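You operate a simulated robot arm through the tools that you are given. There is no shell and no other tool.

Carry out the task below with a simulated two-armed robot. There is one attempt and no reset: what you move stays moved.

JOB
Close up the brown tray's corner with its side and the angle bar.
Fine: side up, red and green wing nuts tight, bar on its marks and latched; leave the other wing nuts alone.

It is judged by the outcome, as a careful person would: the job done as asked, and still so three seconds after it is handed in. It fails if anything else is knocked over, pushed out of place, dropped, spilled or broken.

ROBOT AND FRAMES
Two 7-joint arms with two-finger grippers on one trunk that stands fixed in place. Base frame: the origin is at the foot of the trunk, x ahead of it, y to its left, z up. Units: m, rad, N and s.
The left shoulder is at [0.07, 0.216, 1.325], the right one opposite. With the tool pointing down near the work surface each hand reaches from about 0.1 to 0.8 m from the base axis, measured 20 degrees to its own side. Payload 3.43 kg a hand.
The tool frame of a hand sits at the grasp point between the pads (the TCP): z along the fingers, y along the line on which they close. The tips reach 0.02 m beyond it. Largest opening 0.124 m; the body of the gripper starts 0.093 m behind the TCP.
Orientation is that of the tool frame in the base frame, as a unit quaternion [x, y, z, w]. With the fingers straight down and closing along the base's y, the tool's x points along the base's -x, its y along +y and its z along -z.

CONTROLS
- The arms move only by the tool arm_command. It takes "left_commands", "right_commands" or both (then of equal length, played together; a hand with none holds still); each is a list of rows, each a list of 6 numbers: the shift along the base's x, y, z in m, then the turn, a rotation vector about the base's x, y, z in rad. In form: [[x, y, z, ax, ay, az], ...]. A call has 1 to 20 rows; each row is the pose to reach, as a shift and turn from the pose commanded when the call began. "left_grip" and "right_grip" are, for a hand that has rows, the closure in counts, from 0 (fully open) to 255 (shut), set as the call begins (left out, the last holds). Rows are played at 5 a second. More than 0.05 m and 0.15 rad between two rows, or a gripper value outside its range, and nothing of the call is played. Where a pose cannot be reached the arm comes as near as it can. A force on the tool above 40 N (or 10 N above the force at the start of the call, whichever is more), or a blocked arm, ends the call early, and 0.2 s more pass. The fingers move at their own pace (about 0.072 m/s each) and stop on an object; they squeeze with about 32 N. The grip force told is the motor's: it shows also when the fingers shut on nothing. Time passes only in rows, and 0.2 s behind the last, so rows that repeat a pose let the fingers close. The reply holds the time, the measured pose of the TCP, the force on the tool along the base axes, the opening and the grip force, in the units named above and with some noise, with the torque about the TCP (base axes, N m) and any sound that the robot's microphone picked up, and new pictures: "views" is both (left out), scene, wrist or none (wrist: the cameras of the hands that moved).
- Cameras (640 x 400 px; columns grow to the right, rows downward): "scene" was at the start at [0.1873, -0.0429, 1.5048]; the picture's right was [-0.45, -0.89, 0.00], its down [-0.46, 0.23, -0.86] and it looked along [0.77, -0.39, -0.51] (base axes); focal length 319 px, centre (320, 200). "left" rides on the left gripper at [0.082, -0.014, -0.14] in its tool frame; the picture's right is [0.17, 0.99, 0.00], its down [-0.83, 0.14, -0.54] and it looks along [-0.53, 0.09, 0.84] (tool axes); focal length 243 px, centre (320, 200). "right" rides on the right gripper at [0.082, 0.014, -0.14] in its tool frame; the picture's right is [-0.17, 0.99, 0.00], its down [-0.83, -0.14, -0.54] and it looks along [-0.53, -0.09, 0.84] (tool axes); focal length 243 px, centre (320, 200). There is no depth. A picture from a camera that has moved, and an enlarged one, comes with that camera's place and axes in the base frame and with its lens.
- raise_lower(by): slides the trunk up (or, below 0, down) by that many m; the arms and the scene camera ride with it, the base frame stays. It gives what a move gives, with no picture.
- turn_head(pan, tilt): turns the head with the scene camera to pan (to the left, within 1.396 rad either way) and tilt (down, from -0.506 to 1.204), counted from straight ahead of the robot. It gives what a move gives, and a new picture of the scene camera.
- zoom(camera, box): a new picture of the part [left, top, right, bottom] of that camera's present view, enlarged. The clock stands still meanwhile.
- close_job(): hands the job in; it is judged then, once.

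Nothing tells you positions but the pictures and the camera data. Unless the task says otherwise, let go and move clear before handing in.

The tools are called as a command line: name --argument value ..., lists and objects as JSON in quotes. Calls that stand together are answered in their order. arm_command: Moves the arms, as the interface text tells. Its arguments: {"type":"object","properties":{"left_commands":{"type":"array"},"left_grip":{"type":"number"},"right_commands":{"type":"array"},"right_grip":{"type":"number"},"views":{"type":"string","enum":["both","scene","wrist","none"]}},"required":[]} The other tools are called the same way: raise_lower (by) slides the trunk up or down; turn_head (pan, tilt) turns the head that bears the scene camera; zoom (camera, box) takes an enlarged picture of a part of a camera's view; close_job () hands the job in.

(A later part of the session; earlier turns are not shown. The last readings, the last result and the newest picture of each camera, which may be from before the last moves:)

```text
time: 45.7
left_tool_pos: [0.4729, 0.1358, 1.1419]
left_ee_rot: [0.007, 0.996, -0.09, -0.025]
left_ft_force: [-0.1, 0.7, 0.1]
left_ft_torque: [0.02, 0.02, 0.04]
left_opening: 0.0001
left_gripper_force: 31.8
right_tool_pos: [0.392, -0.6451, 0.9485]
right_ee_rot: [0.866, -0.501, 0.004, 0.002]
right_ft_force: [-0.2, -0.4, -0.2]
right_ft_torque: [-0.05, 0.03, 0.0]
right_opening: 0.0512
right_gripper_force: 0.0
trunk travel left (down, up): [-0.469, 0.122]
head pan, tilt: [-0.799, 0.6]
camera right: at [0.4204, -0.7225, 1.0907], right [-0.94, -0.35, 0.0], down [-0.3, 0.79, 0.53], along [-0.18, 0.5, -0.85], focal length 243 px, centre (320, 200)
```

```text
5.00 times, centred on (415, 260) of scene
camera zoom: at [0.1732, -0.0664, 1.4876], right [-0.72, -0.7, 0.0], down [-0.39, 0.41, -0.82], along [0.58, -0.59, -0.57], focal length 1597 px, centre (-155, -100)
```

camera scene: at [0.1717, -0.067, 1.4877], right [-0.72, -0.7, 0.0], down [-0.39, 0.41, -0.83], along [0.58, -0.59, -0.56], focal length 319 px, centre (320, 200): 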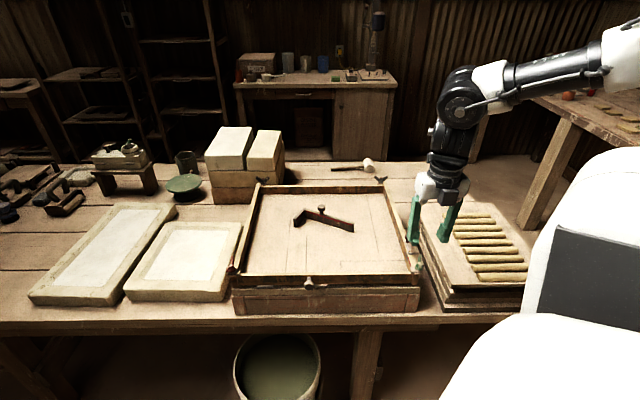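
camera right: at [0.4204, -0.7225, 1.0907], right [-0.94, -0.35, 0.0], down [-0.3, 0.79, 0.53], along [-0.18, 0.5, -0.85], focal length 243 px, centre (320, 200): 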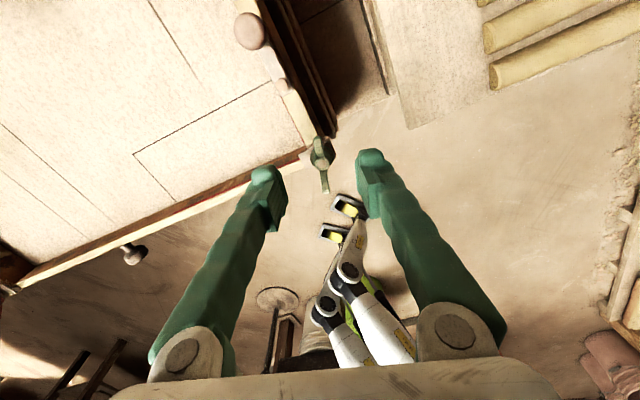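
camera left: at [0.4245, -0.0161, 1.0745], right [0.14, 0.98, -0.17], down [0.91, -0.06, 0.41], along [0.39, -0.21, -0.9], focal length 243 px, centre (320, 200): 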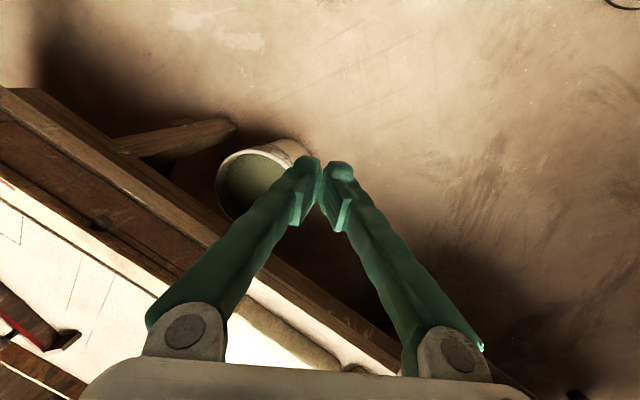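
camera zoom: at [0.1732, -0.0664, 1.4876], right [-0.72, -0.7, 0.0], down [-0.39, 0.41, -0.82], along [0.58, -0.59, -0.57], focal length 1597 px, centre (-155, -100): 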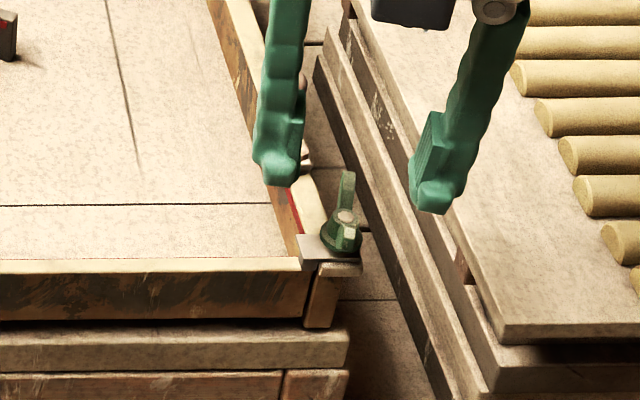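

arm_command --right_commands '[[-0.0005, -0.002, -0.015, 0, 0, -0.047], [-0.0005, -0.002, -0.029, 0, 0, -0.047]]' --right_grip 150 --views "wrist"

zoom --camera "right" --box '[260, 100, 380, 220]'

zoom --camera "scene" --box '[385, 220, 445, 300]'

```text
time: 46.3
left_tool_pos: [0.4727, 0.136, 1.1423]
left_ee_rot: [0.007, 0.996, -0.091, -0.024]
left_ft_force: [0.6, -0.4, -0.3]
left_ft_torque: [-0.02, 0.02, 0.03]
left_opening: 0.0
left_gripper_force: 32.1
right_tool_pos: [0.3908, -0.6478, 0.9203]
right_ee_rot: [0.854, -0.521, 0.004, 0.001]
right_ft_force: [0.3, -0.5, 0.1]
right_ft_torque: [-0.02, 0.04, -0.02]
right_opening: 0.0513
right_gripper_force: 0.1
trunk travel left (down, up): [-0.469, 0.122]
head pan, tilt: [-0.799, 0.6]
camera right: at [0.4164, -0.7257, 1.0621], right [-0.95, -0.3, 0.0], down [-0.26, 0.81, 0.53], along [-0.16, 0.51, -0.85], focal length 243 px, centre (320, 200)
```

right: 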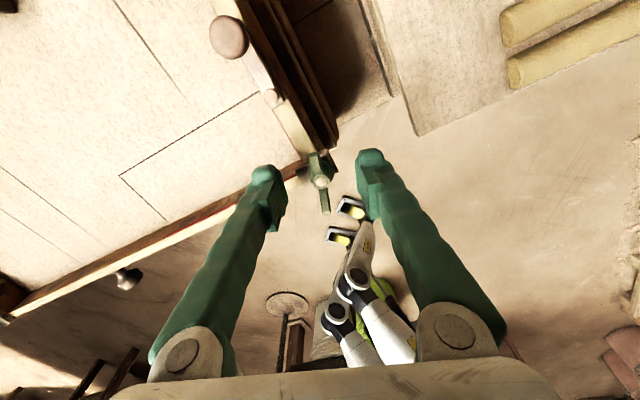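

```text
3.33 times, centred on (320, 160) of right
camera zoom: at [0.4164, -0.7257, 1.0621], right [-0.95, -0.3, 0.0], down [-0.26, 0.81, 0.53], along [-0.16, 0.51, -0.85], focal length 809 px, centre (320, 333)
```

zoom: 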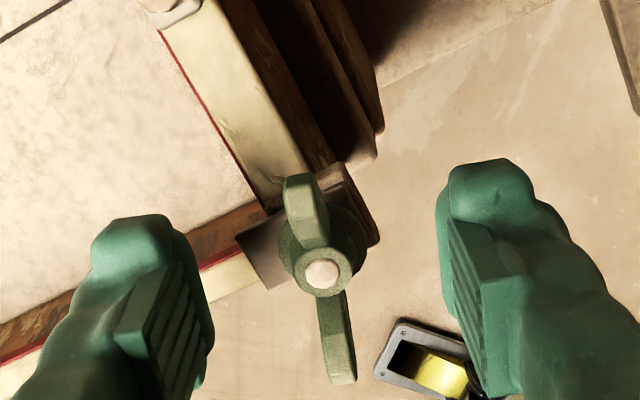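

```text
5.00 times, centred on (415, 260) of scene
camera zoom: at [0.1733, -0.066, 1.4876], right [-0.72, -0.7, 0.0], down [-0.39, 0.41, -0.82], along [0.58, -0.59, -0.57], focal length 1597 px, centre (-155, -100)
```

zoom: 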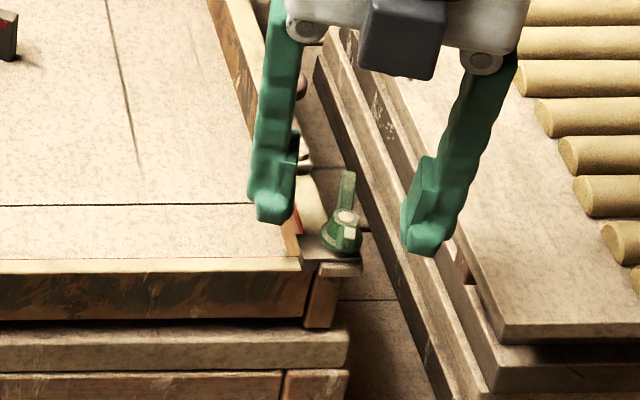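

arm_command --right_commands '[[0.0, 0.0, 0, 0, 0, 0], [0, 0, 0, 0, 0, 0], [0, 0, 0, 0, 0, 0], [0, 0, 0, 0, 0, 0]]' --right_grip 255 --views "wrist"

zoom --camera "right" --box '[260, 100, 380, 220]'

zoom --camera "scene" --box '[385, 220, 445, 300]'

```text
time: 47.3
left_tool_pos: [0.4732, 0.1362, 1.1423]
left_ee_rot: [0.008, 0.996, -0.09, -0.024]
left_ft_force: [-0.2, 0.0, -1.1]
left_ft_torque: [-0.02, 0.01, -0.01]
left_opening: 0.0
left_gripper_force: 31.3
right_tool_pos: [0.3902, -0.6484, 0.9216]
right_ee_rot: [0.853, -0.521, 0.004, 0.002]
right_ft_force: [0.3, 0.5, 1.5]
right_ft_torque: [0.0, 0.01, -0.02]
right_opening: 0.0
right_gripper_force: 32.3
trunk travel left (down, up): [-0.469, 0.122]
head pan, tilt: [-0.799, 0.6]
camera right: at [0.4161, -0.7254, 1.0626], right [-0.95, -0.3, 0.0], down [-0.26, 0.81, 0.53], along [-0.16, 0.51, -0.85], focal length 243 px, centre (320, 200)
```

right: 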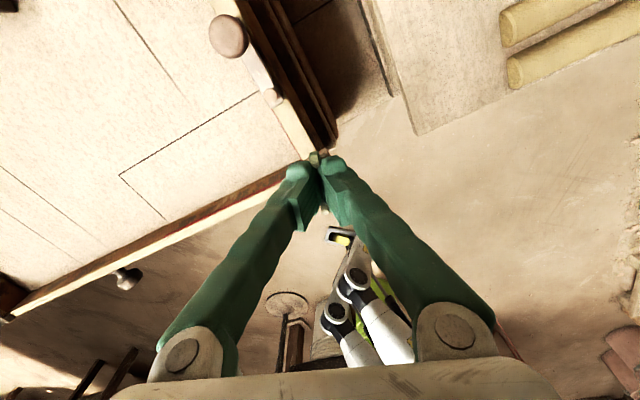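

```text
3.33 times, centred on (320, 160) of right
camera zoom: at [0.4161, -0.7254, 1.0626], right [-0.95, -0.3, 0.0], down [-0.26, 0.81, 0.53], along [-0.16, 0.51, -0.85], focal length 809 px, centre (320, 333)
```

zoom: 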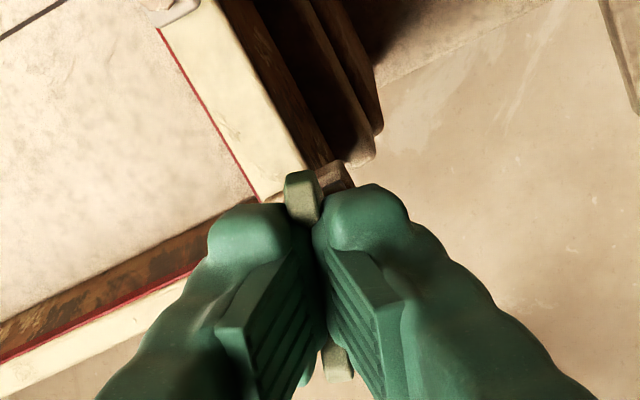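

```text
5.00 times, centred on (415, 260) of scene
camera zoom: at [0.1729, -0.0656, 1.4877], right [-0.72, -0.7, 0.0], down [-0.39, 0.4, -0.83], along [0.58, -0.59, -0.56], focal length 1597 px, centre (-155, -100)
```

zoom: 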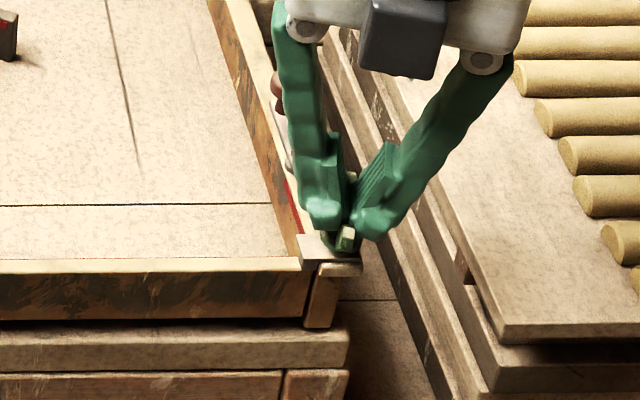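

The fingers closed above the hub, so the nut sits lower than I estimated. I'll open, lower about 1 cm and close again.

arm_command --right_commands '[[0.0, 0.0, 0.003, 0, 0, 0], [0.0005, 0.0005, 0.003, 0, 0, 0], [0.0005, 0.0005, 0.0, 0, 0, 0], [0.0005, 0.0005, -0.006, 0, 0, 0], [0.0005, 0.0005, -0.012, 0, 0, 0]]' --right_grip 165 --views "none"

zoom --camera "scene" --box '[385, 220, 445, 300]'

zoom --camera "right" --box '[260, 100, 380, 220]'

```text
time: 48.5
left_tool_pos: [0.4721, 0.1352, 1.1433]
left_ee_rot: [0.008, 0.996, -0.09, -0.024]
left_ft_force: [-0.4, 0.2, -0.1]
left_ft_torque: [0.01, 0.0, 0.0]
left_opening: 0.0003
left_gripper_force: 31.8
right_tool_pos: [0.3916, -0.6462, 0.9073]
right_ee_rot: [0.854, -0.521, 0.004, 0.002]
right_ft_force: [-0.4, -0.8, 0.3]
right_ft_torque: [-0.02, -0.01, 0.01]
right_opening: 0.0438
right_gripper_force: 0.0
trunk travel left (down, up): [-0.469, 0.122]
head pan, tilt: [-0.799, 0.6]
```

```text
5.00 times, centred on (415, 260) of scene
camera zoom: at [0.173, -0.0658, 1.4876], right [-0.72, -0.7, 0.0], down [-0.39, 0.41, -0.83], along [0.58, -0.59, -0.57], focal length 1597 px, centre (-155, -100)
```

zoom: 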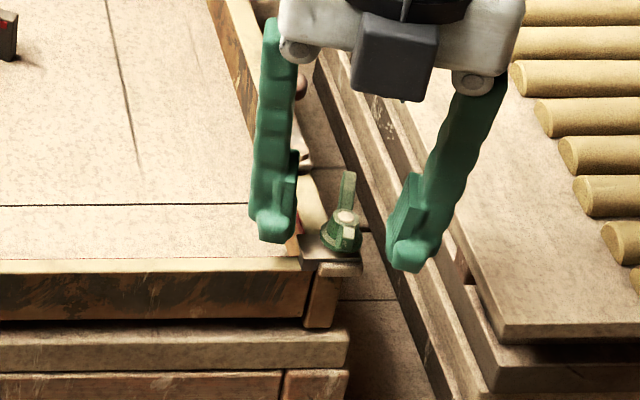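

```text
3.33 times, centred on (320, 160) of right
camera zoom: at [0.4171, -0.7249, 1.0497], right [-0.95, -0.3, 0.0], down [-0.26, 0.81, 0.53], along [-0.16, 0.51, -0.85], focal length 809 px, centre (320, 333)
```

zoom: 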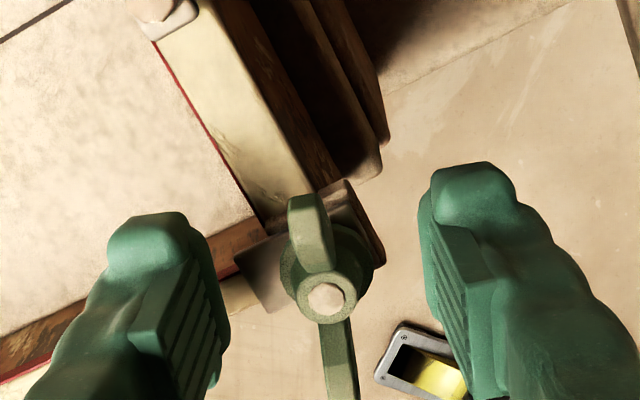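

arm_command --right_commands '[[0.0, 0.0, 0, 0, 0, 0], [0, 0, 0, 0, 0, 0], [0, 0, 0, 0, 0, 0], [0, 0, 0, 0, 0, 0]]' --right_grip 255 --views "none"

zoom --camera "scene" --box '[385, 220, 445, 300]'

zoom --camera "right" --box '[260, 100, 380, 220]'

```text
time: 49.5
left_tool_pos: [0.4724, 0.1345, 1.1427]
left_ee_rot: [0.008, 0.996, -0.091, -0.025]
left_ft_force: [-0.3, -0.2, 0.9]
left_ft_torque: [-0.01, 0.01, -0.03]
left_opening: 0.0
left_gripper_force: 32.1
right_tool_pos: [0.3901, -0.6485, 0.9065]
right_ee_rot: [0.854, -0.521, 0.004, 0.002]
right_ft_force: [-4.6, -2.7, -2.4]
right_ft_torque: [-0.24, -0.03, 0.02]
right_opening: 0.0171
right_gripper_force: 45.2
trunk travel left (down, up): [-0.469, 0.122]
head pan, tilt: [-0.799, 0.6]
```

```text
5.00 times, centred on (415, 260) of scene
camera zoom: at [0.1723, -0.0663, 1.4877], right [-0.72, -0.7, 0.0], down [-0.39, 0.41, -0.83], along [0.58, -0.59, -0.56], focal length 1597 px, centre (-155, -100)
```

zoom: 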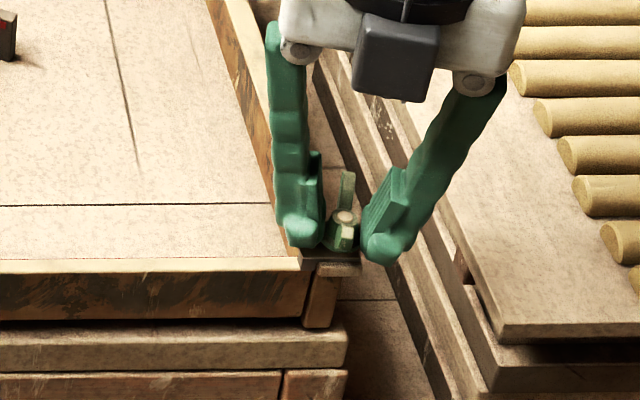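

```text
3.33 times, centred on (320, 160) of right
camera zoom: at [0.4162, -0.7254, 1.0494], right [-0.95, -0.3, 0.0], down [-0.26, 0.81, 0.53], along [-0.16, 0.51, -0.85], focal length 809 px, centre (320, 333)
```

zoom: 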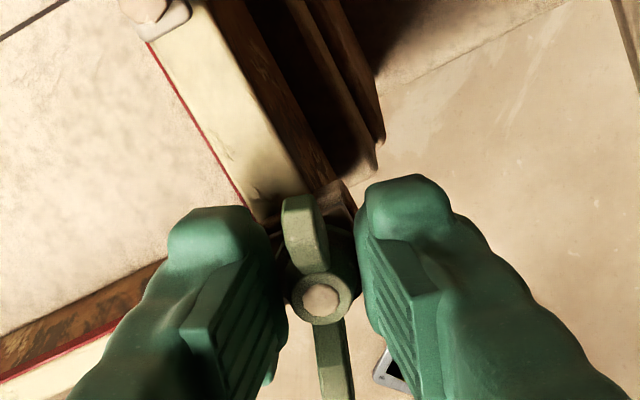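

The gripper now holds the nut's hub (opening 17 mm). I'll turn clockwise and watch the torque.

arm_command --right_commands '[[-0.0015, -0.0018, 0, 0, 0, 0], [-0.0015, -0.0018, 0, 0, 0, -0.12], [-0.0015, -0.0018, 0, 0, 0, -0.24], [-0.0015, -0.0018, 0, 0, 0, -0.36], [-0.0015, -0.0018, 0, 0, 0, -0.48]]' --right_grip 255 --views "none"

zoom --camera "scene" --box '[385, 220, 445, 300]'

zoom --camera "right" --box '[260, 100, 380, 220]'

```text
time: 50.7
left_tool_pos: [0.4732, 0.1369, 1.142]
left_ee_rot: [0.008, 0.996, -0.09, -0.024]
left_ft_force: [-0.1, 0.0, -0.1]
left_ft_torque: [-0.01, 0.02, -0.01]
left_opening: 0.0001
left_gripper_force: 31.8
right_tool_pos: [0.39, -0.6482, 0.9075]
right_ee_rot: [-0.705, 0.709, -0.002, -0.002]
right_ft_force: [-1.3, 12.1, -11.0]
right_ft_torque: [0.96, 0.03, 0.03]
right_opening: 0.0172
right_gripper_force: 45.0
trunk travel left (down, up): [-0.469, 0.122]
head pan, tilt: [-0.799, 0.6]
```

```text
5.00 times, centred on (415, 260) of scene
camera zoom: at [0.1734, -0.0655, 1.4875], right [-0.72, -0.7, 0.0], down [-0.39, 0.4, -0.83], along [0.58, -0.59, -0.56], focal length 1597 px, centre (-155, -100)
```

zoom: 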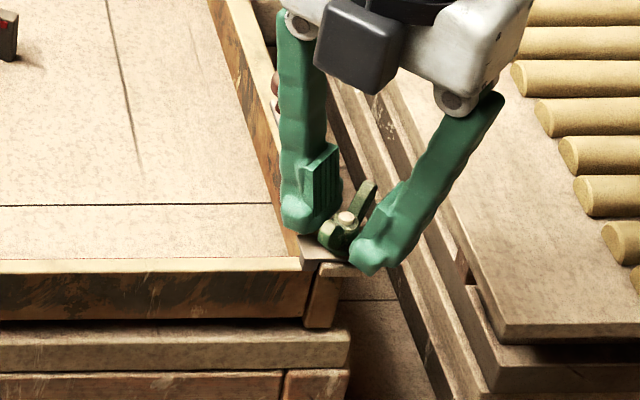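

```text
3.33 times, centred on (320, 160) of right
camera zoom: at [0.3767, -0.7284, 1.0493], right [-0.99, 0.17, 0.0], down [0.15, 0.83, 0.53], along [0.09, 0.53, -0.85], focal length 809 px, centre (320, 333)
```

zoom: 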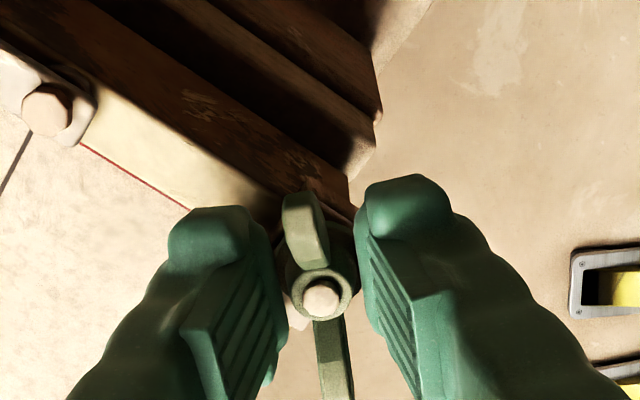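

The nut turns with the gripper. I'll keep turning, easing the small side load.

arm_command --right_commands '[[0, 0.0015, -0.001, 0, 0, 0], [0, 0.0015, -0.001, 0, 0, -0.12], [0, 0.0015, -0.001, 0, 0, -0.24], [0, 0.0015, -0.0015, 0, 0, -0.36], [0, 0.0015, -0.0015, 0, 0, -0.48], [0, 0.0015, -0.0015, 0, 0, -0.6], [0, 0.0015, -0.0015, 0, 0, -0.72]]' --right_grip 255 --views "none"

zoom --camera "scene" --box '[385, 220, 445, 300]'

```text
time: 52.3
left_tool_pos: [0.4718, 0.1367, 1.1439]
left_ee_rot: [0.008, 0.996, -0.09, -0.023]
left_ft_force: [-0.2, 0.1, 0.4]
left_ft_torque: [0.02, -0.03, 0.02]
left_opening: 0.0
left_gripper_force: 31.9
right_tool_pos: [0.389, -0.6484, 0.9075]
right_ee_rot: [-0.409, 0.912, -0.004, -0.004]
right_ft_force: [-5.5, -5.5, 14.1]
right_ft_torque: [-0.84, 0.81, -0.01]
right_opening: 0.017
right_gripper_force: 45.4
trunk travel left (down, up): [-0.469, 0.122]
head pan, tilt: [-0.799, 0.6]
```

```text
5.00 times, centred on (415, 260) of scene
camera zoom: at [0.1715, -0.0651, 1.4879], right [-0.72, -0.7, 0.0], down [-0.39, 0.4, -0.83], along [0.58, -0.59, -0.56], focal length 1597 px, centre (-155, -100)
```

zoom: 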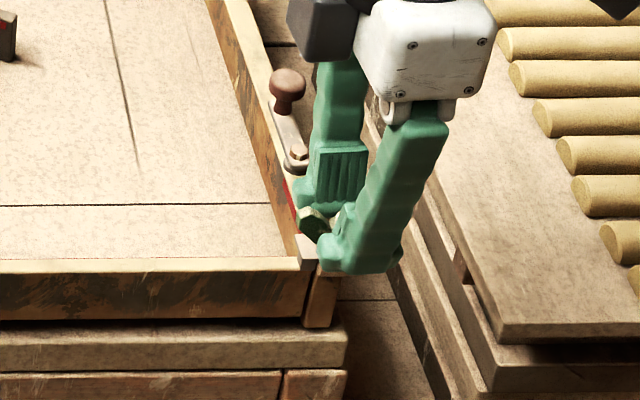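

arm_command --right_commands '[[-0.0005, -0.0005, 0.001, 0, 0, -0.1], [-0.0005, -0.0005, 0.001, 0, 0, -0.22], [-0.0005, -0.0005, 0.001, 0, 0, -0.34], [-0.0005, -0.0005, 0.001, 0, 0, -0.46], [-0.0005, -0.0005, 0.001, 0, 0, -0.58], [-0.0005, -0.0005, 0.001, 0, 0, -0.7], [-0.0005, -0.0005, 0.001, 0, 0, -0.82], [-0.0005, -0.0005, 0.001, 0, 0, -0.94], [-0.0005, -0.0005, 0.001, 0, 0, -1.06]]' --right_grip 255 --views "none"

zoom --camera "scene" --box '[385, 220, 445, 300]'

zoom --camera "right" --box '[240, 80, 400, 220]'

```text
time: 54.3
left_tool_pos: [0.4719, 0.1365, 1.1429]
left_ee_rot: [0.007, 0.996, -0.091, -0.023]
left_ft_force: [-0.3, 0.5, 0.4]
left_ft_torque: [0.03, 0.01, -0.01]
left_opening: 0.0
left_gripper_force: 31.9
right_tool_pos: [0.3836, -0.6466, 0.9058]
right_ee_rot: [0.107, 0.994, 0.002, -0.009]
right_ft_force: [-20.3, 6.9, -8.5]
right_ft_torque: [0.73, -0.58, 1.94]
right_opening: 0.0345
right_gripper_force: 45.0
trunk travel left (down, up): [-0.469, 0.122]
head pan, tilt: [-0.799, 0.6]
```

```text
5.00 times, centred on (415, 260) of scene
camera zoom: at [0.1705, -0.0656, 1.4877], right [-0.72, -0.7, 0.0], down [-0.39, 0.41, -0.83], along [0.58, -0.59, -0.56], focal length 1597 px, centre (-155, -100)
```

zoom: 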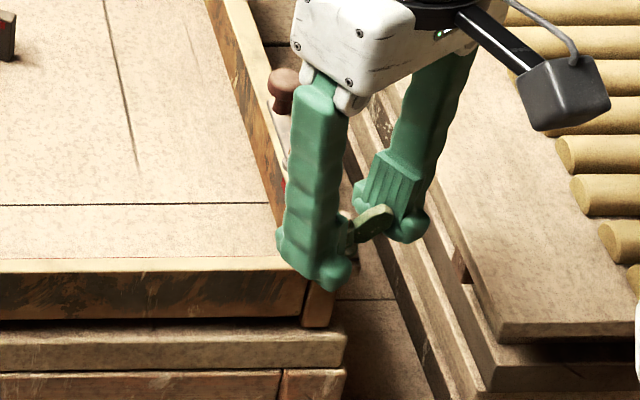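

```text
2.86 times, centred on (320, 150) of right
camera zoom: at [0.3102, -0.6164, 1.0478], right [0.37, 0.93, 0.0], down [0.79, -0.32, 0.52], along [0.49, -0.2, -0.85], focal length 693 px, centre (320, 343)
```

zoom: 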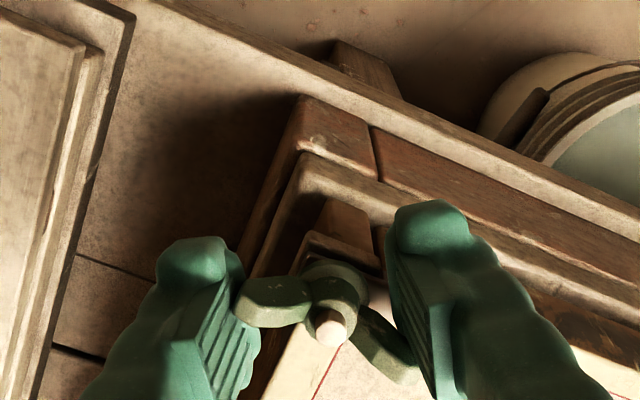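

The nut stopped turning after about 77° and the gripper slipped around it at ~2 N·m, so it looks tight. I'll open, lift, re-align with the wings and give it a confirming turn.

arm_command --right_commands '[[0.0, 0.0, 0.0, 0, 0, 0], [0.0, 0, 0.0, 0, 0, 0], [0.004, -0.0005, 0.03, 0, 0, 0], [0.006, -0.0005, 0.035, 0, 0, 0.14], [0.006, -0.0005, 0.035, 0, 0, 0.28], [0.006, -0.0005, 0.035, 0, 0, 0.42], [0.006, -0.0005, 0.035, 0, 0, 0.56], [0.006, -0.0005, 0.035, 0, 0, 0.7], [0.006, -0.0005, 0.035, 0, 0, 0.84], [0.006, -0.0005, 0.035, 0, 0, 0.91]]' --right_grip 140 --views "wrist"

zoom --camera "right" --box '[240, 80, 400, 220]'

zoom --camera "scene" --box '[385, 220, 445, 300]'

```text
time: 56.5
left_tool_pos: [0.4723, 0.136, 1.1431]
left_ee_rot: [0.008, 0.996, -0.09, -0.024]
left_ft_force: [0.1, 0.2, 0.0]
left_ft_torque: [-0.03, 0.05, 0.01]
left_opening: 0.0002
left_gripper_force: 32.4
right_tool_pos: [0.3949, -0.6485, 0.9436]
right_ee_rot: [-0.342, 0.94, -0.001, -0.004]
right_ft_force: [-0.3, -0.2, -0.4]
right_ft_torque: [0.02, 0.0, -0.02]
right_opening: 0.0559
right_gripper_force: 0.0
trunk travel left (down, up): [-0.469, 0.122]
head pan, tilt: [-0.799, 0.6]
camera right: at [0.3255, -0.6894, 1.0843], right [-0.51, 0.86, 0.0], down [0.73, 0.43, 0.53], along [0.46, 0.27, -0.85], focal length 243 px, centre (320, 200)
```

right: 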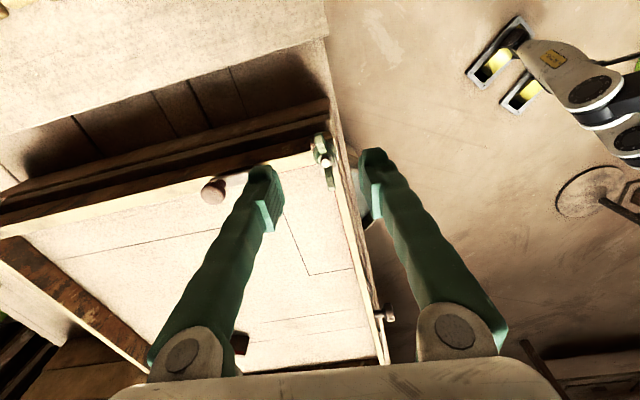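

```text
2.86 times, centred on (320, 150) of right
camera zoom: at [0.3255, -0.6894, 1.0843], right [-0.51, 0.86, 0.0], down [0.73, 0.43, 0.53], along [0.46, 0.27, -0.85], focal length 693 px, centre (320, 343)
```

zoom: 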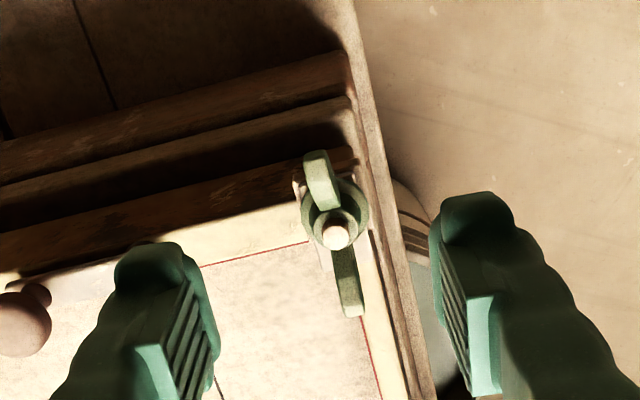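

```text
5.00 times, centred on (415, 260) of scene
camera zoom: at [0.1729, -0.0658, 1.4876], right [-0.72, -0.7, 0.0], down [-0.39, 0.41, -0.83], along [0.58, -0.59, -0.56], focal length 1597 px, centre (-155, -100)
```

zoom: 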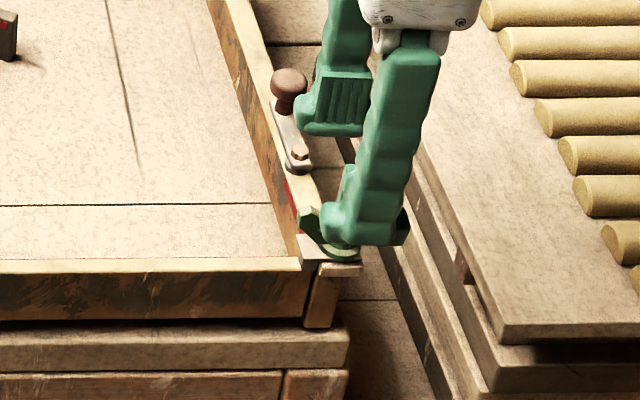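

arm_command --right_commands '[[-0.0034, 0.0025, -0.01, 0, 0, 0.02], [-0.0034, 0.0025, -0.025, 0, 0, 0.02], [-0.0034, 0.0025, -0.038, 0, 0, 0.02]]' --right_grip 150 --views "none"

arm_command --right_commands '[[0, 0, 0, 0, 0, 0], [0, 0, 0, 0, 0, 0], [0, 0, 0, 0, 0, 0], [0, 0, 0, 0, 0, 0]]' --right_grip 255 --views "none"

zoom --camera "right" --box '[240, 80, 400, 220]'

```text
time: 57.3
left_tool_pos: [0.4729, 0.137, 1.142]
left_ee_rot: [0.007, 0.996, -0.089, -0.024]
left_ft_force: [-0.2, 0.8, 0.2]
left_ft_torque: [-0.01, 0.0, 0.0]
left_opening: 0.0
left_gripper_force: 31.8
right_tool_pos: [0.3908, -0.6464, 0.9049]
right_ee_rot: [-0.35, 0.937, -0.001, -0.004]
right_ft_force: [-0.8, -0.4, 1.5]
right_ft_torque: [-0.01, 0.01, -0.02]
right_opening: 0.0511
right_gripper_force: 0.1
trunk travel left (down, up): [-0.469, 0.122]
head pan, tilt: [-0.799, 0.6]
```

```text
time: 58.3
left_tool_pos: [0.4725, 0.1362, 1.1428]
left_ee_rot: [0.008, 0.996, -0.091, -0.024]
left_ft_force: [0.0, 1.1, 1.3]
left_ft_torque: [-0.01, 0.01, 0.01]
left_opening: 0.0001
left_gripper_force: 32.0
right_tool_pos: [0.3912, -0.6458, 0.9046]
right_ee_rot: [-0.351, 0.936, -0.001, -0.004]
right_ft_force: [-2.8, 7.3, -5.6]
right_ft_torque: [0.2, -0.11, 0.09]
right_opening: 0.017
right_gripper_force: 45.0
trunk travel left (down, up): [-0.469, 0.122]
head pan, tilt: [-0.799, 0.6]
```

```text
2.86 times, centred on (320, 150) of right
camera zoom: at [0.3225, -0.6877, 1.0465], right [-0.52, 0.85, 0.0], down [0.72, 0.44, 0.53], along [0.45, 0.28, -0.85], focal length 693 px, centre (320, 343)
```

zoom: 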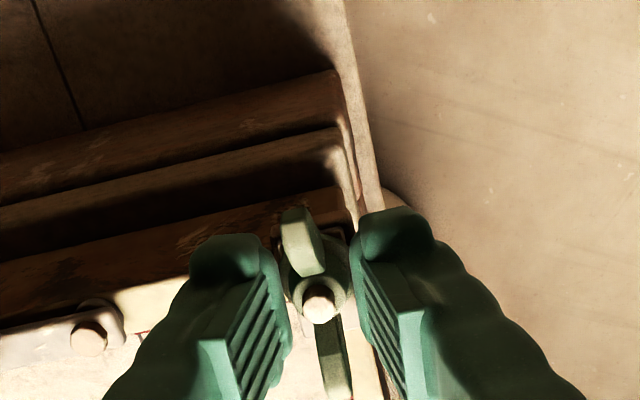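

arm_command --right_commands '[[-0.0003, 0.0005, 0, 0, 0, -0.06], [-0.0003, 0.0005, 0, 0, 0, -0.12], [-0.0003, 0.0005, 0, 0, 0, -0.18], [-0.0003, 0.0005, 0, 0, 0, -0.24]]' --right_grip 255 --views "none"

zoom --camera "right" --box '[240, 80, 400, 220]'

```text
time: 59.3
left_tool_pos: [0.4729, 0.1358, 1.1428]
left_ee_rot: [0.007, 0.996, -0.09, -0.024]
left_ft_force: [0.0, 0.4, -0.1]
left_ft_torque: [0.0, 0.01, 0.0]
left_opening: 0.0
left_gripper_force: 32.1
right_tool_pos: [0.3909, -0.6458, 0.9055]
right_ee_rot: [-0.235, 0.972, -0.002, -0.003]
right_ft_force: [-3.9, 1.4, -3.3]
right_ft_torque: [-0.07, 0.24, 0.3]
right_opening: 0.0176
right_gripper_force: 44.7
trunk travel left (down, up): [-0.469, 0.122]
head pan, tilt: [-0.799, 0.6]
```

```text
2.86 times, centred on (320, 150) of right
camera zoom: at [0.3142, -0.6699, 1.0467], right [-0.3, 0.95, 0.0], down [0.81, 0.26, 0.53], along [0.51, 0.16, -0.85], focal length 693 px, centre (320, 343)
```

zoom: 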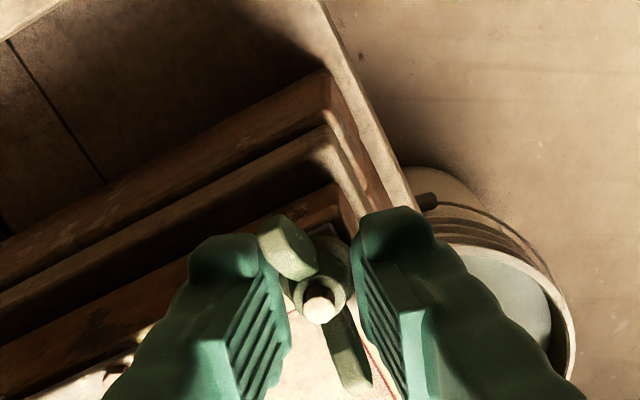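

arm_command --right_commands '[[0, 0, 0, 0, 0, -0.06], [0, 0, 0, 0, 0, -0.12], [0, 0, 0, 0, 0, -0.18], [0, 0, 0, 0, 0, -0.24]]' --right_grip 255 --views "none"

zoom --camera "right" --box '[240, 80, 400, 220]'

```text
time: 60.3
left_tool_pos: [0.4717, 0.136, 1.142]
left_ee_rot: [0.007, 0.996, -0.09, -0.024]
left_ft_force: [0.3, -0.5, -0.6]
left_ft_torque: [0.01, -0.03, 0.0]
left_opening: 0.0
left_gripper_force: 31.8
right_tool_pos: [0.3912, -0.6457, 0.9049]
right_ee_rot: [-0.118, 0.993, -0.002, -0.004]
right_ft_force: [-5.7, -3.3, 5.7]
right_ft_torque: [-0.34, 0.41, 1.94]
right_opening: 0.0192
right_gripper_force: 45.1
trunk travel left (down, up): [-0.469, 0.122]
head pan, tilt: [-0.799, 0.6]
```

```text
2.86 times, centred on (320, 150) of right
camera zoom: at [0.3103, -0.6505, 1.0469], right [-0.07, 1.0, 0.0], down [0.84, 0.06, 0.53], along [0.53, 0.03, -0.85], focal length 693 px, centre (320, 343)
```

zoom: 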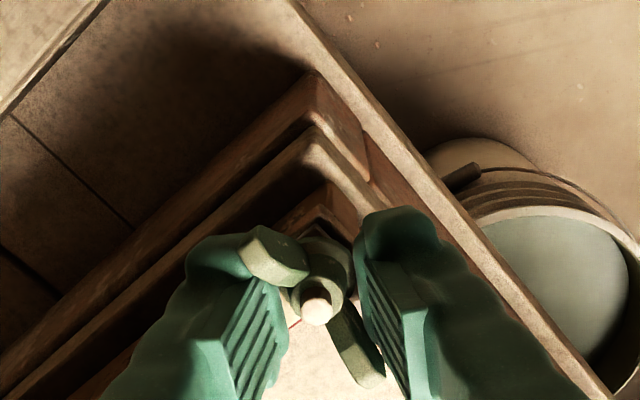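

The green nut does not move any further at ~1.9 N·m, so it is tight. I'll release it, lift, and travel to the red nut while turning the wrist.

arm_command --right_commands '[[0, 0, 0, 0, 0, 0.05], [0, 0, 0, 0, 0, 0.05], [0, 0, 0.0, 0, 0, 0.05], [0, 0, 0.03, 0, 0, 0.05], [0, 0, 0.07, 0, 0, 0.05], [0, 0, 0.11, 0, 0, 0.05], [0, 0, 0.15, 0, 0, 0.05], [0, 0, 0.19, 0, 0, 0.05]]' --right_grip 140 --views "none"

raise_lower --by -0.12

zoom --camera "scene" --box '[200, 180, 480, 340]'

```text
time: 62.1
left_tool_pos: [0.4715, 0.1375, 1.1427]
left_ee_rot: [0.007, 0.996, -0.09, -0.023]
left_ft_force: [-0.1, 0.3, -0.9]
left_ft_torque: [0.01, 0.02, 0.0]
left_opening: 0.0
left_gripper_force: 31.6
right_tool_pos: [0.3919, -0.6452, 1.0933]
right_ee_rot: [-0.142, 0.99, -0.001, -0.005]
right_ft_force: [-0.1, 0.2, -0.1]
right_ft_torque: [-0.01, 0.0, 0.01]
right_opening: 0.056
right_gripper_force: 0.1
trunk travel left (down, up): [-0.469, 0.122]
head pan, tilt: [-0.799, 0.6]
```

```text
time: 63.6
left_tool_pos: [0.4693, 0.134, 0.985]
left_ee_rot: [0.0, 0.993, -0.09, -0.076]
left_ft_force: [0.4, 0.3, 0.0]
left_ft_torque: [-0.02, -0.02, 0.0]
left_opening: 0.0
left_gripper_force: 32.4
right_tool_pos: [0.3922, -0.6455, 0.9744]
right_ee_rot: [-0.143, 0.99, -0.001, -0.005]
right_ft_force: [-0.4, 0.4, 0.1]
right_ft_torque: [0.01, -0.01, -0.03]
right_opening: 0.056
right_gripper_force: 0.0
trunk travel left (down, up): [-0.349, 0.242]
head pan, tilt: [-0.799, 0.6]
```

```text
2.29 times, centred on (340, 260) of scene
camera zoom: at [0.2068, -0.0656, 1.3637], right [-0.72, -0.7, 0.0], down [-0.39, 0.4, -0.83], along [0.58, -0.59, -0.56], focal length 730 px, centre (274, 63)
```

zoom: 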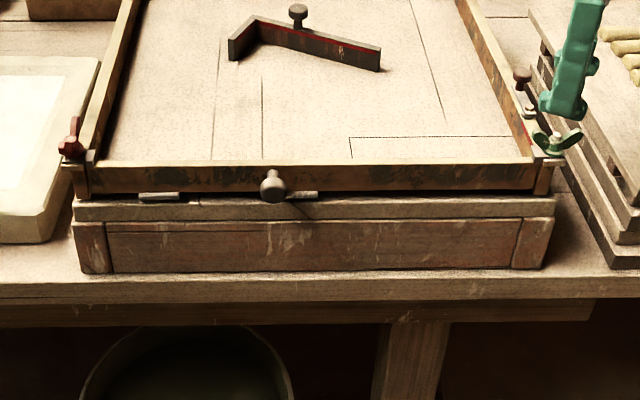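

arm_command --right_commands '[[0.0224, 0.0218, 0.02, 0, 0, 0.133], [0.0448, 0.0437, 0.04, 0, 0, 0.267], [0.0672, 0.0655, 0.05, 0, 0, 0.4], [0.0896, 0.0873, 0.05, 0, 0, 0.533], [0.112, 0.1092, 0.05, 0, 0, 0.667], [0.1344, 0.131, 0.05, 0, 0, 0.8], [0.1568, 0.1528, 0.05, 0, 0, 0.933], [0.1792, 0.1747, 0.05, 0, 0, 1.067], [0.2016, 0.1965, 0.05, 0, 0, 1.2], [0.224, 0.2183, 0.05, 0, 0, 1.333], [0.2464, 0.2402, 0.05, 0, 0, 1.467], [0.2688, 0.262, 0.05, 0, 0, 1.6], [0.2912, 0.2838, 0.05, 0, 0, 1.733], [0.3136, 0.3057, 0.05, 0, 0, 1.867], [0.336, 0.3275, 0.05, 0, 0, 2.0]]' --right_grip 140 --views "both"

```text
time: 66.8
left_tool_pos: [0.4701, 0.1351, 0.9839]
left_ee_rot: [0.0, 0.993, -0.089, -0.075]
left_ft_force: [0.0, 0.3, 0.1]
left_ft_torque: [0.03, 0.0, 0.02]
left_opening: 0.0
left_gripper_force: 31.8
right_tool_pos: [0.6637, -0.3511, 1.0022]
right_ee_rot: [0.91, -0.414, 0.011, -0.007]
right_ft_force: [-0.5, -0.3, 0.4]
right_ft_torque: [0.02, 0.01, -0.02]
right_opening: 0.0559
right_gripper_force: 0.0
right hand out of reach, approached as far as the arm can: row 13, 14, 15
trunk travel left (down, up): [-0.349, 0.242]
head pan, tilt: [-0.799, 0.6]
camera scene: at [0.2074, -0.0659, 1.3636], right [-0.72, -0.7, 0.0], down [-0.39, 0.41, -0.82], along [0.58, -0.59, -0.57], focal length 319 px, centre (320, 200)
camera right: at [0.7047, -0.4211, 1.1444], right [-0.85, -0.52, -0.02], down [-0.45, 0.72, 0.53], along [-0.26, 0.46, -0.85], focal length 243 px, centre (320, 200)
```

scene: 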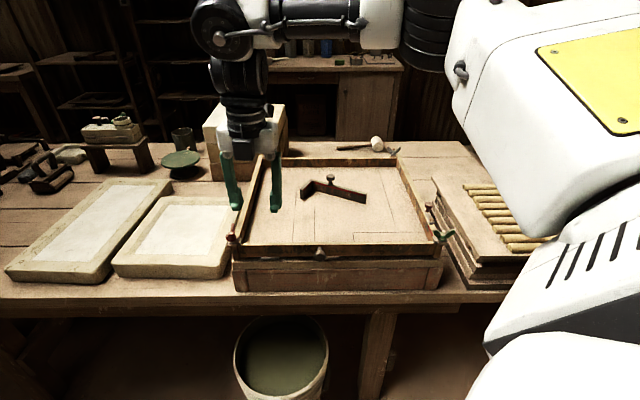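
right: 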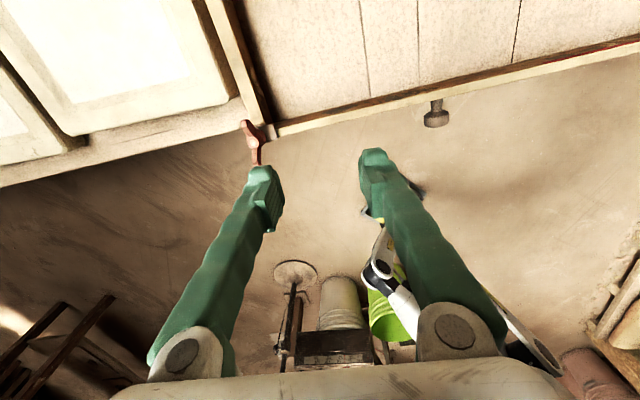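

The arm is at full stretch before the red nut with the tool vertical. I'll lower the trunk a little and lean the tool ~11° outward to reach it.

raise_lower --by -0.03

arm_command --right_commands '[[0.005, 0.003, 0, -0.0162, -0.0936, 0], [0.02, 0.012, 0, -0.0323, -0.187, 0], [0.04, 0.022, 0, -0.0323, -0.187, 0], [0.055, 0.03, 0, -0.0323, -0.187, 0], [0.065, 0.034, 0, -0.0323, -0.187, 0]]' --right_grip 140 --views "wrist"

zoom --camera "right" --box '[220, 80, 420, 220]'

zoom --camera "scene" --box '[205, 190, 285, 260]'

```text
time: 67.5
left_tool_pos: [0.4693, 0.1349, 0.9564]
left_ee_rot: [-0.001, 0.993, -0.09, -0.075]
left_ft_force: [-1.0, -0.7, 0.2]
left_ft_torque: [-0.03, -0.01, 0.01]
left_opening: 0.0
left_gripper_force: 32.4
right_tool_pos: [0.6619, -0.351, 0.9747]
right_ee_rot: [0.91, -0.415, 0.006, 0.0]
right_ft_force: [0.0, -0.2, 0.7]
right_ft_torque: [0.0, 0.0, -0.03]
right_opening: 0.0561
right_gripper_force: 0.1
trunk travel left (down, up): [-0.319, 0.272]
head pan, tilt: [-0.799, 0.6]
```

```text
time: 68.7
left_tool_pos: [0.4686, 0.1355, 0.9541]
left_ee_rot: [-0.001, 0.993, -0.09, -0.075]
left_ft_force: [0.4, 0.8, -0.5]
left_ft_torque: [0.01, 0.01, 0.01]
left_opening: 0.0
left_gripper_force: 31.8
right_tool_pos: [0.7089, -0.3257, 0.9733]
right_ee_rot: [0.905, -0.413, 0.097, -0.025]
right_ft_force: [0.4, 1.1, -0.2]
right_ft_torque: [-0.01, 0.01, 0.04]
right_opening: 0.0557
right_gripper_force: 0.0
right hand out of reach, approached as far as the arm can: row 4, 5
trunk travel left (down, up): [-0.319, 0.272]
head pan, tilt: [-0.799, 0.6]
camera right: at [0.7247, -0.391, 1.1226], right [-0.84, -0.52, -0.15], down [-0.53, 0.74, 0.42], along [-0.11, 0.43, -0.9], focal length 243 px, centre (320, 200)
```

right: 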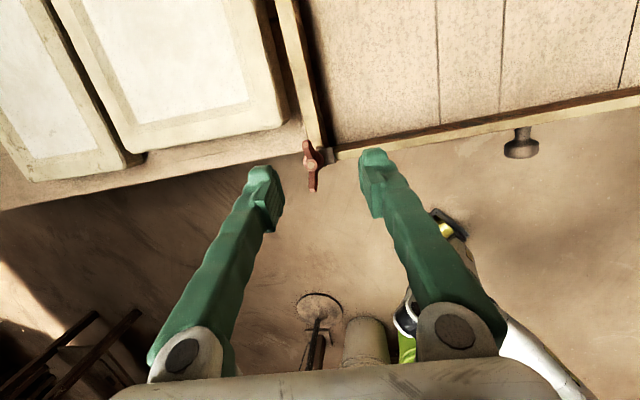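

```text
2.86 times, centred on (320, 150) of right
camera zoom: at [0.7247, -0.391, 1.1226], right [-0.84, -0.52, -0.15], down [-0.53, 0.74, 0.42], along [-0.11, 0.43, -0.9], focal length 693 px, centre (320, 343)
```

zoom: 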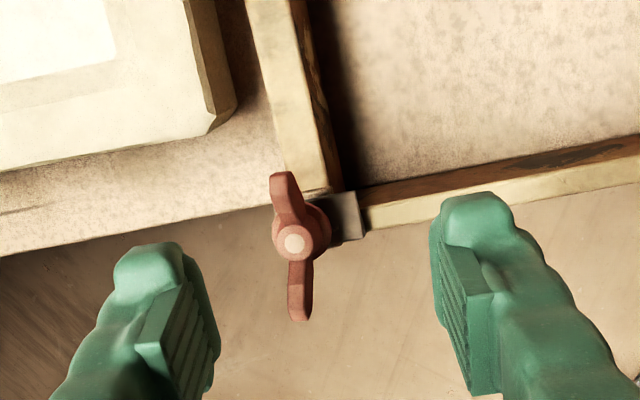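

```text
5.71 times, centred on (245, 225) of scene
camera zoom: at [0.2141, -0.0653, 1.3343], right [-0.72, -0.7, 0.0], down [-0.39, 0.4, -0.83], along [0.58, -0.59, -0.56], focal length 1825 px, centre (749, 57)
```

zoom: 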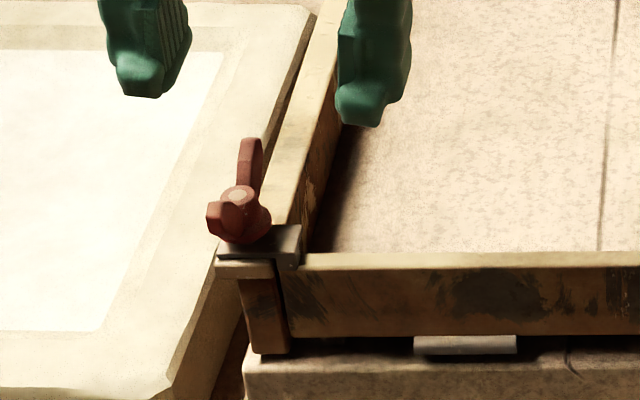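

raise_lower --by -0.08

arm_command --right_commands '[[0, 0, 0.04, 0, 0, 0], [0.002, 0.001, 0.06, -0.009, -0.05, -0.02], [0.005, 0.003, 0.06, -0.017, -0.1, -0.04], [0.01, 0.006, 0.06, -0.017, -0.1, -0.065], [0.018, 0.0095, 0.06, -0.017, -0.1, -0.065]]' --right_grip 140 --views "wrist"

```text
time: 69.9
left_tool_pos: [0.4669, 0.1343, 0.8763]
left_ee_rot: [-0.001, 0.993, -0.09, -0.074]
left_ft_force: [-0.5, 0.7, 0.2]
left_ft_torque: [0.01, 0.02, -0.03]
left_opening: 0.0
left_gripper_force: 32.1
right_tool_pos: [0.709, -0.3246, 0.8991]
right_ee_rot: [0.905, -0.414, 0.101, -0.025]
right_ft_force: [-2.5, -3.2, 40.0]
right_ft_torque: [-0.75, 1.09, -0.15]
right_opening: 0.0549
right_gripper_force: 0.0
trunk travel left (down, up): [-0.239, 0.352]
head pan, tilt: [-0.799, 0.6]
```

```text
time: 71.1
left_tool_pos: [0.4693, 0.135, 0.8751]
left_ee_rot: [-0.001, 0.993, -0.09, -0.075]
left_ft_force: [-0.5, -1.1, 0.8]
left_ft_torque: [0.03, 0.02, 0.0]
left_opening: 0.0
left_gripper_force: 32.5
right_tool_pos: [0.7261, -0.3187, 0.9525]
right_ee_rot: [0.886, -0.439, 0.147, -0.036]
right_ft_force: [0.1, 0.1, 0.7]
right_ft_torque: [-0.02, 0.01, -0.03]
right_opening: 0.056
right_gripper_force: 0.1
trunk travel left (down, up): [-0.239, 0.352]
head pan, tilt: [-0.799, 0.6]
camera right: at [0.7231, -0.3825, 1.1027], right [-0.85, -0.47, -0.23], down [-0.52, 0.78, 0.35], along [0.01, 0.42, -0.91], focal length 243 px, centre (320, 200)
```

right: 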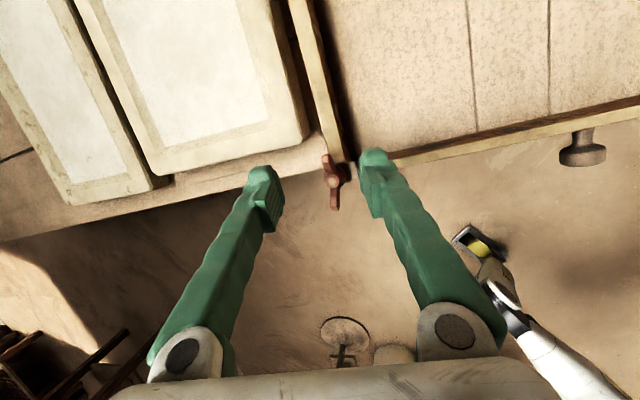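

That lowering brought a fingertip down onto the wall top with some force before I lifted. I'll check that nothing shifted.

turn_head --pan -0.8 --tilt 0.6

zoom --camera "scene" --box '[160, 100, 480, 300]'

zoom --camera "right" --box '[240, 90, 440, 230]'

```text
time: 71.7
left_tool_pos: [0.4702, 0.1354, 0.8755]
left_ee_rot: [-0.001, 0.993, -0.089, -0.075]
left_ft_force: [0.1, -0.2, -0.2]
left_ft_torque: [-0.01, 0.03, 0.01]
left_opening: 0.0
left_gripper_force: 32.3
right_tool_pos: [0.7253, -0.3194, 0.953]
right_ee_rot: [0.886, -0.439, 0.147, -0.036]
right_ft_force: [0.3, 0.7, -0.5]
right_ft_torque: [-0.04, 0.03, 0.01]
right_opening: 0.0562
right_gripper_force: 0.0
trunk travel left (down, up): [-0.239, 0.352]
head pan, tilt: [-0.799, 0.6]
camera scene: at [0.2376, -0.0658, 1.2516], right [-0.72, -0.7, 0.0], down [-0.39, 0.41, -0.83], along [0.58, -0.59, -0.56], focal length 319 px, centre (320, 200)
```

scene: 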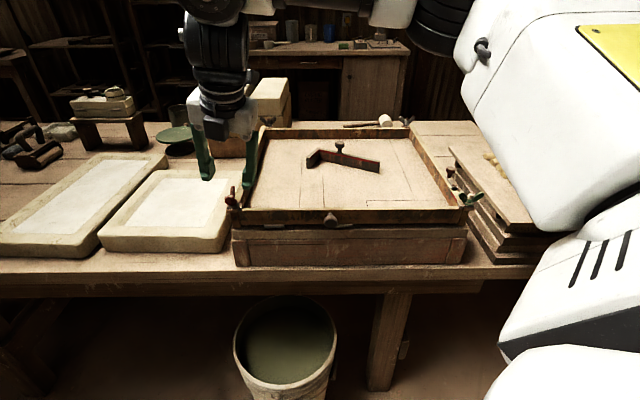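

```text
2.00 times, centred on (320, 200) of scene
camera zoom: at [0.2376, -0.0658, 1.2516], right [-0.72, -0.7, 0.0], down [-0.39, 0.41, -0.83], along [0.58, -0.59, -0.56], focal length 639 px, centre (320, 200)
```

zoom: 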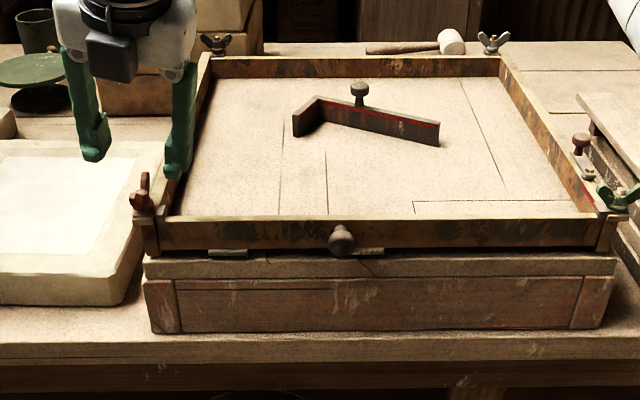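

```text
2.86 times, centred on (340, 160) of right
camera zoom: at [0.7224, -0.3822, 1.1036], right [-0.85, -0.47, -0.23], down [-0.52, 0.78, 0.35], along [0.01, 0.42, -0.91], focal length 693 px, centre (263, 314)
```

zoom: 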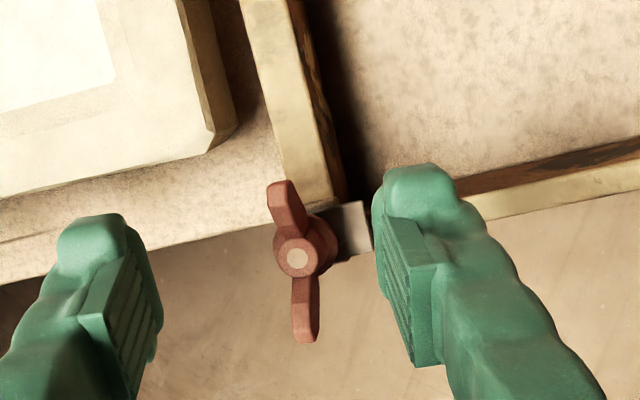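

Nothing was displaced. Now I position over the red nut (≈[0.726, -0.3145]), narrow the opening and descend carefully.

arm_command --right_commands '[[-0.0034, 0.0053, 0, 0.015, 0.068, 0], [-0.0034, 0.0053, -0.012, 0.015, 0.068, 0], [-0.0034, 0.0053, -0.024, 0.015, 0.068, 0], [-0.0034, 0.0053, -0.034, 0.015, 0.068, 0]]' --right_grip 180 --views "none"

zoom --camera "right" --box '[240, 90, 440, 230]'

zoom --camera "scene" --box '[205, 150, 285, 230]'

```text
time: 72.7
left_tool_pos: [0.4688, 0.1355, 0.8748]
left_ee_rot: [-0.002, 0.993, -0.09, -0.075]
left_ft_force: [0.5, 0.9, 0.1]
left_ft_torque: [0.02, -0.01, 0.03]
left_opening: 0.0
left_gripper_force: 32.4
right_tool_pos: [0.7208, -0.3239, 0.9193]
right_ee_rot: [0.89, -0.442, 0.113, -0.026]
right_ft_force: [0.3, -0.1, 0.3]
right_ft_torque: [0.01, 0.04, 0.0]
right_opening: 0.0362
right_gripper_force: 0.1
right hand out of reach, approached as far as the arm can: row 1, 2, 3, 4
trunk travel left (down, up): [-0.239, 0.352]
head pan, tilt: [-0.799, 0.6]
```

```text
2.86 times, centred on (340, 160) of right
camera zoom: at [0.7274, -0.3892, 1.0701], right [-0.87, -0.47, -0.17], down [-0.5, 0.77, 0.4], along [-0.05, 0.43, -0.9], focal length 693 px, centre (263, 314)
```

zoom: 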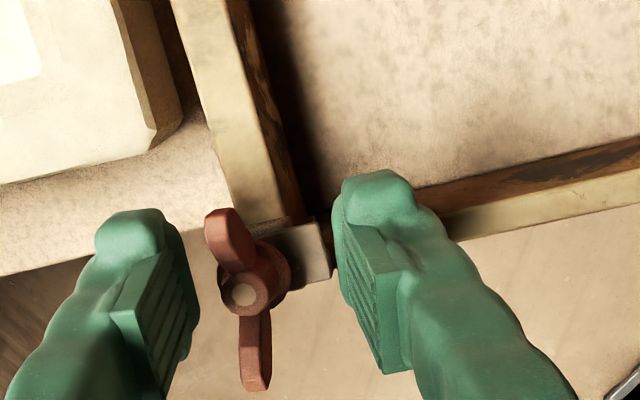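

```text
5.00 times, centred on (245, 190) of scene
camera zoom: at [0.2382, -0.0661, 1.2514], right [-0.72, -0.7, 0.0], down [-0.39, 0.41, -0.82], along [0.57, -0.59, -0.57], focal length 1597 px, centre (695, 250)
```

zoom: 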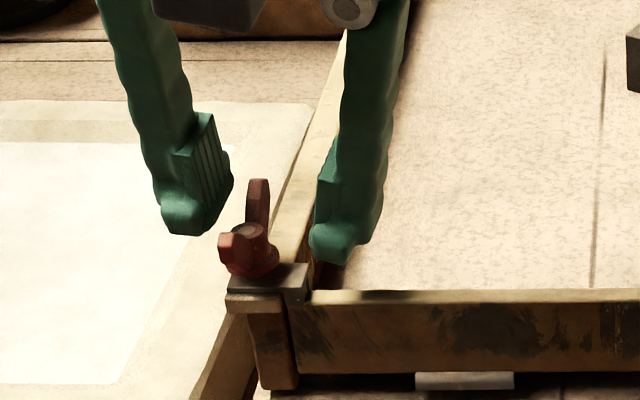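

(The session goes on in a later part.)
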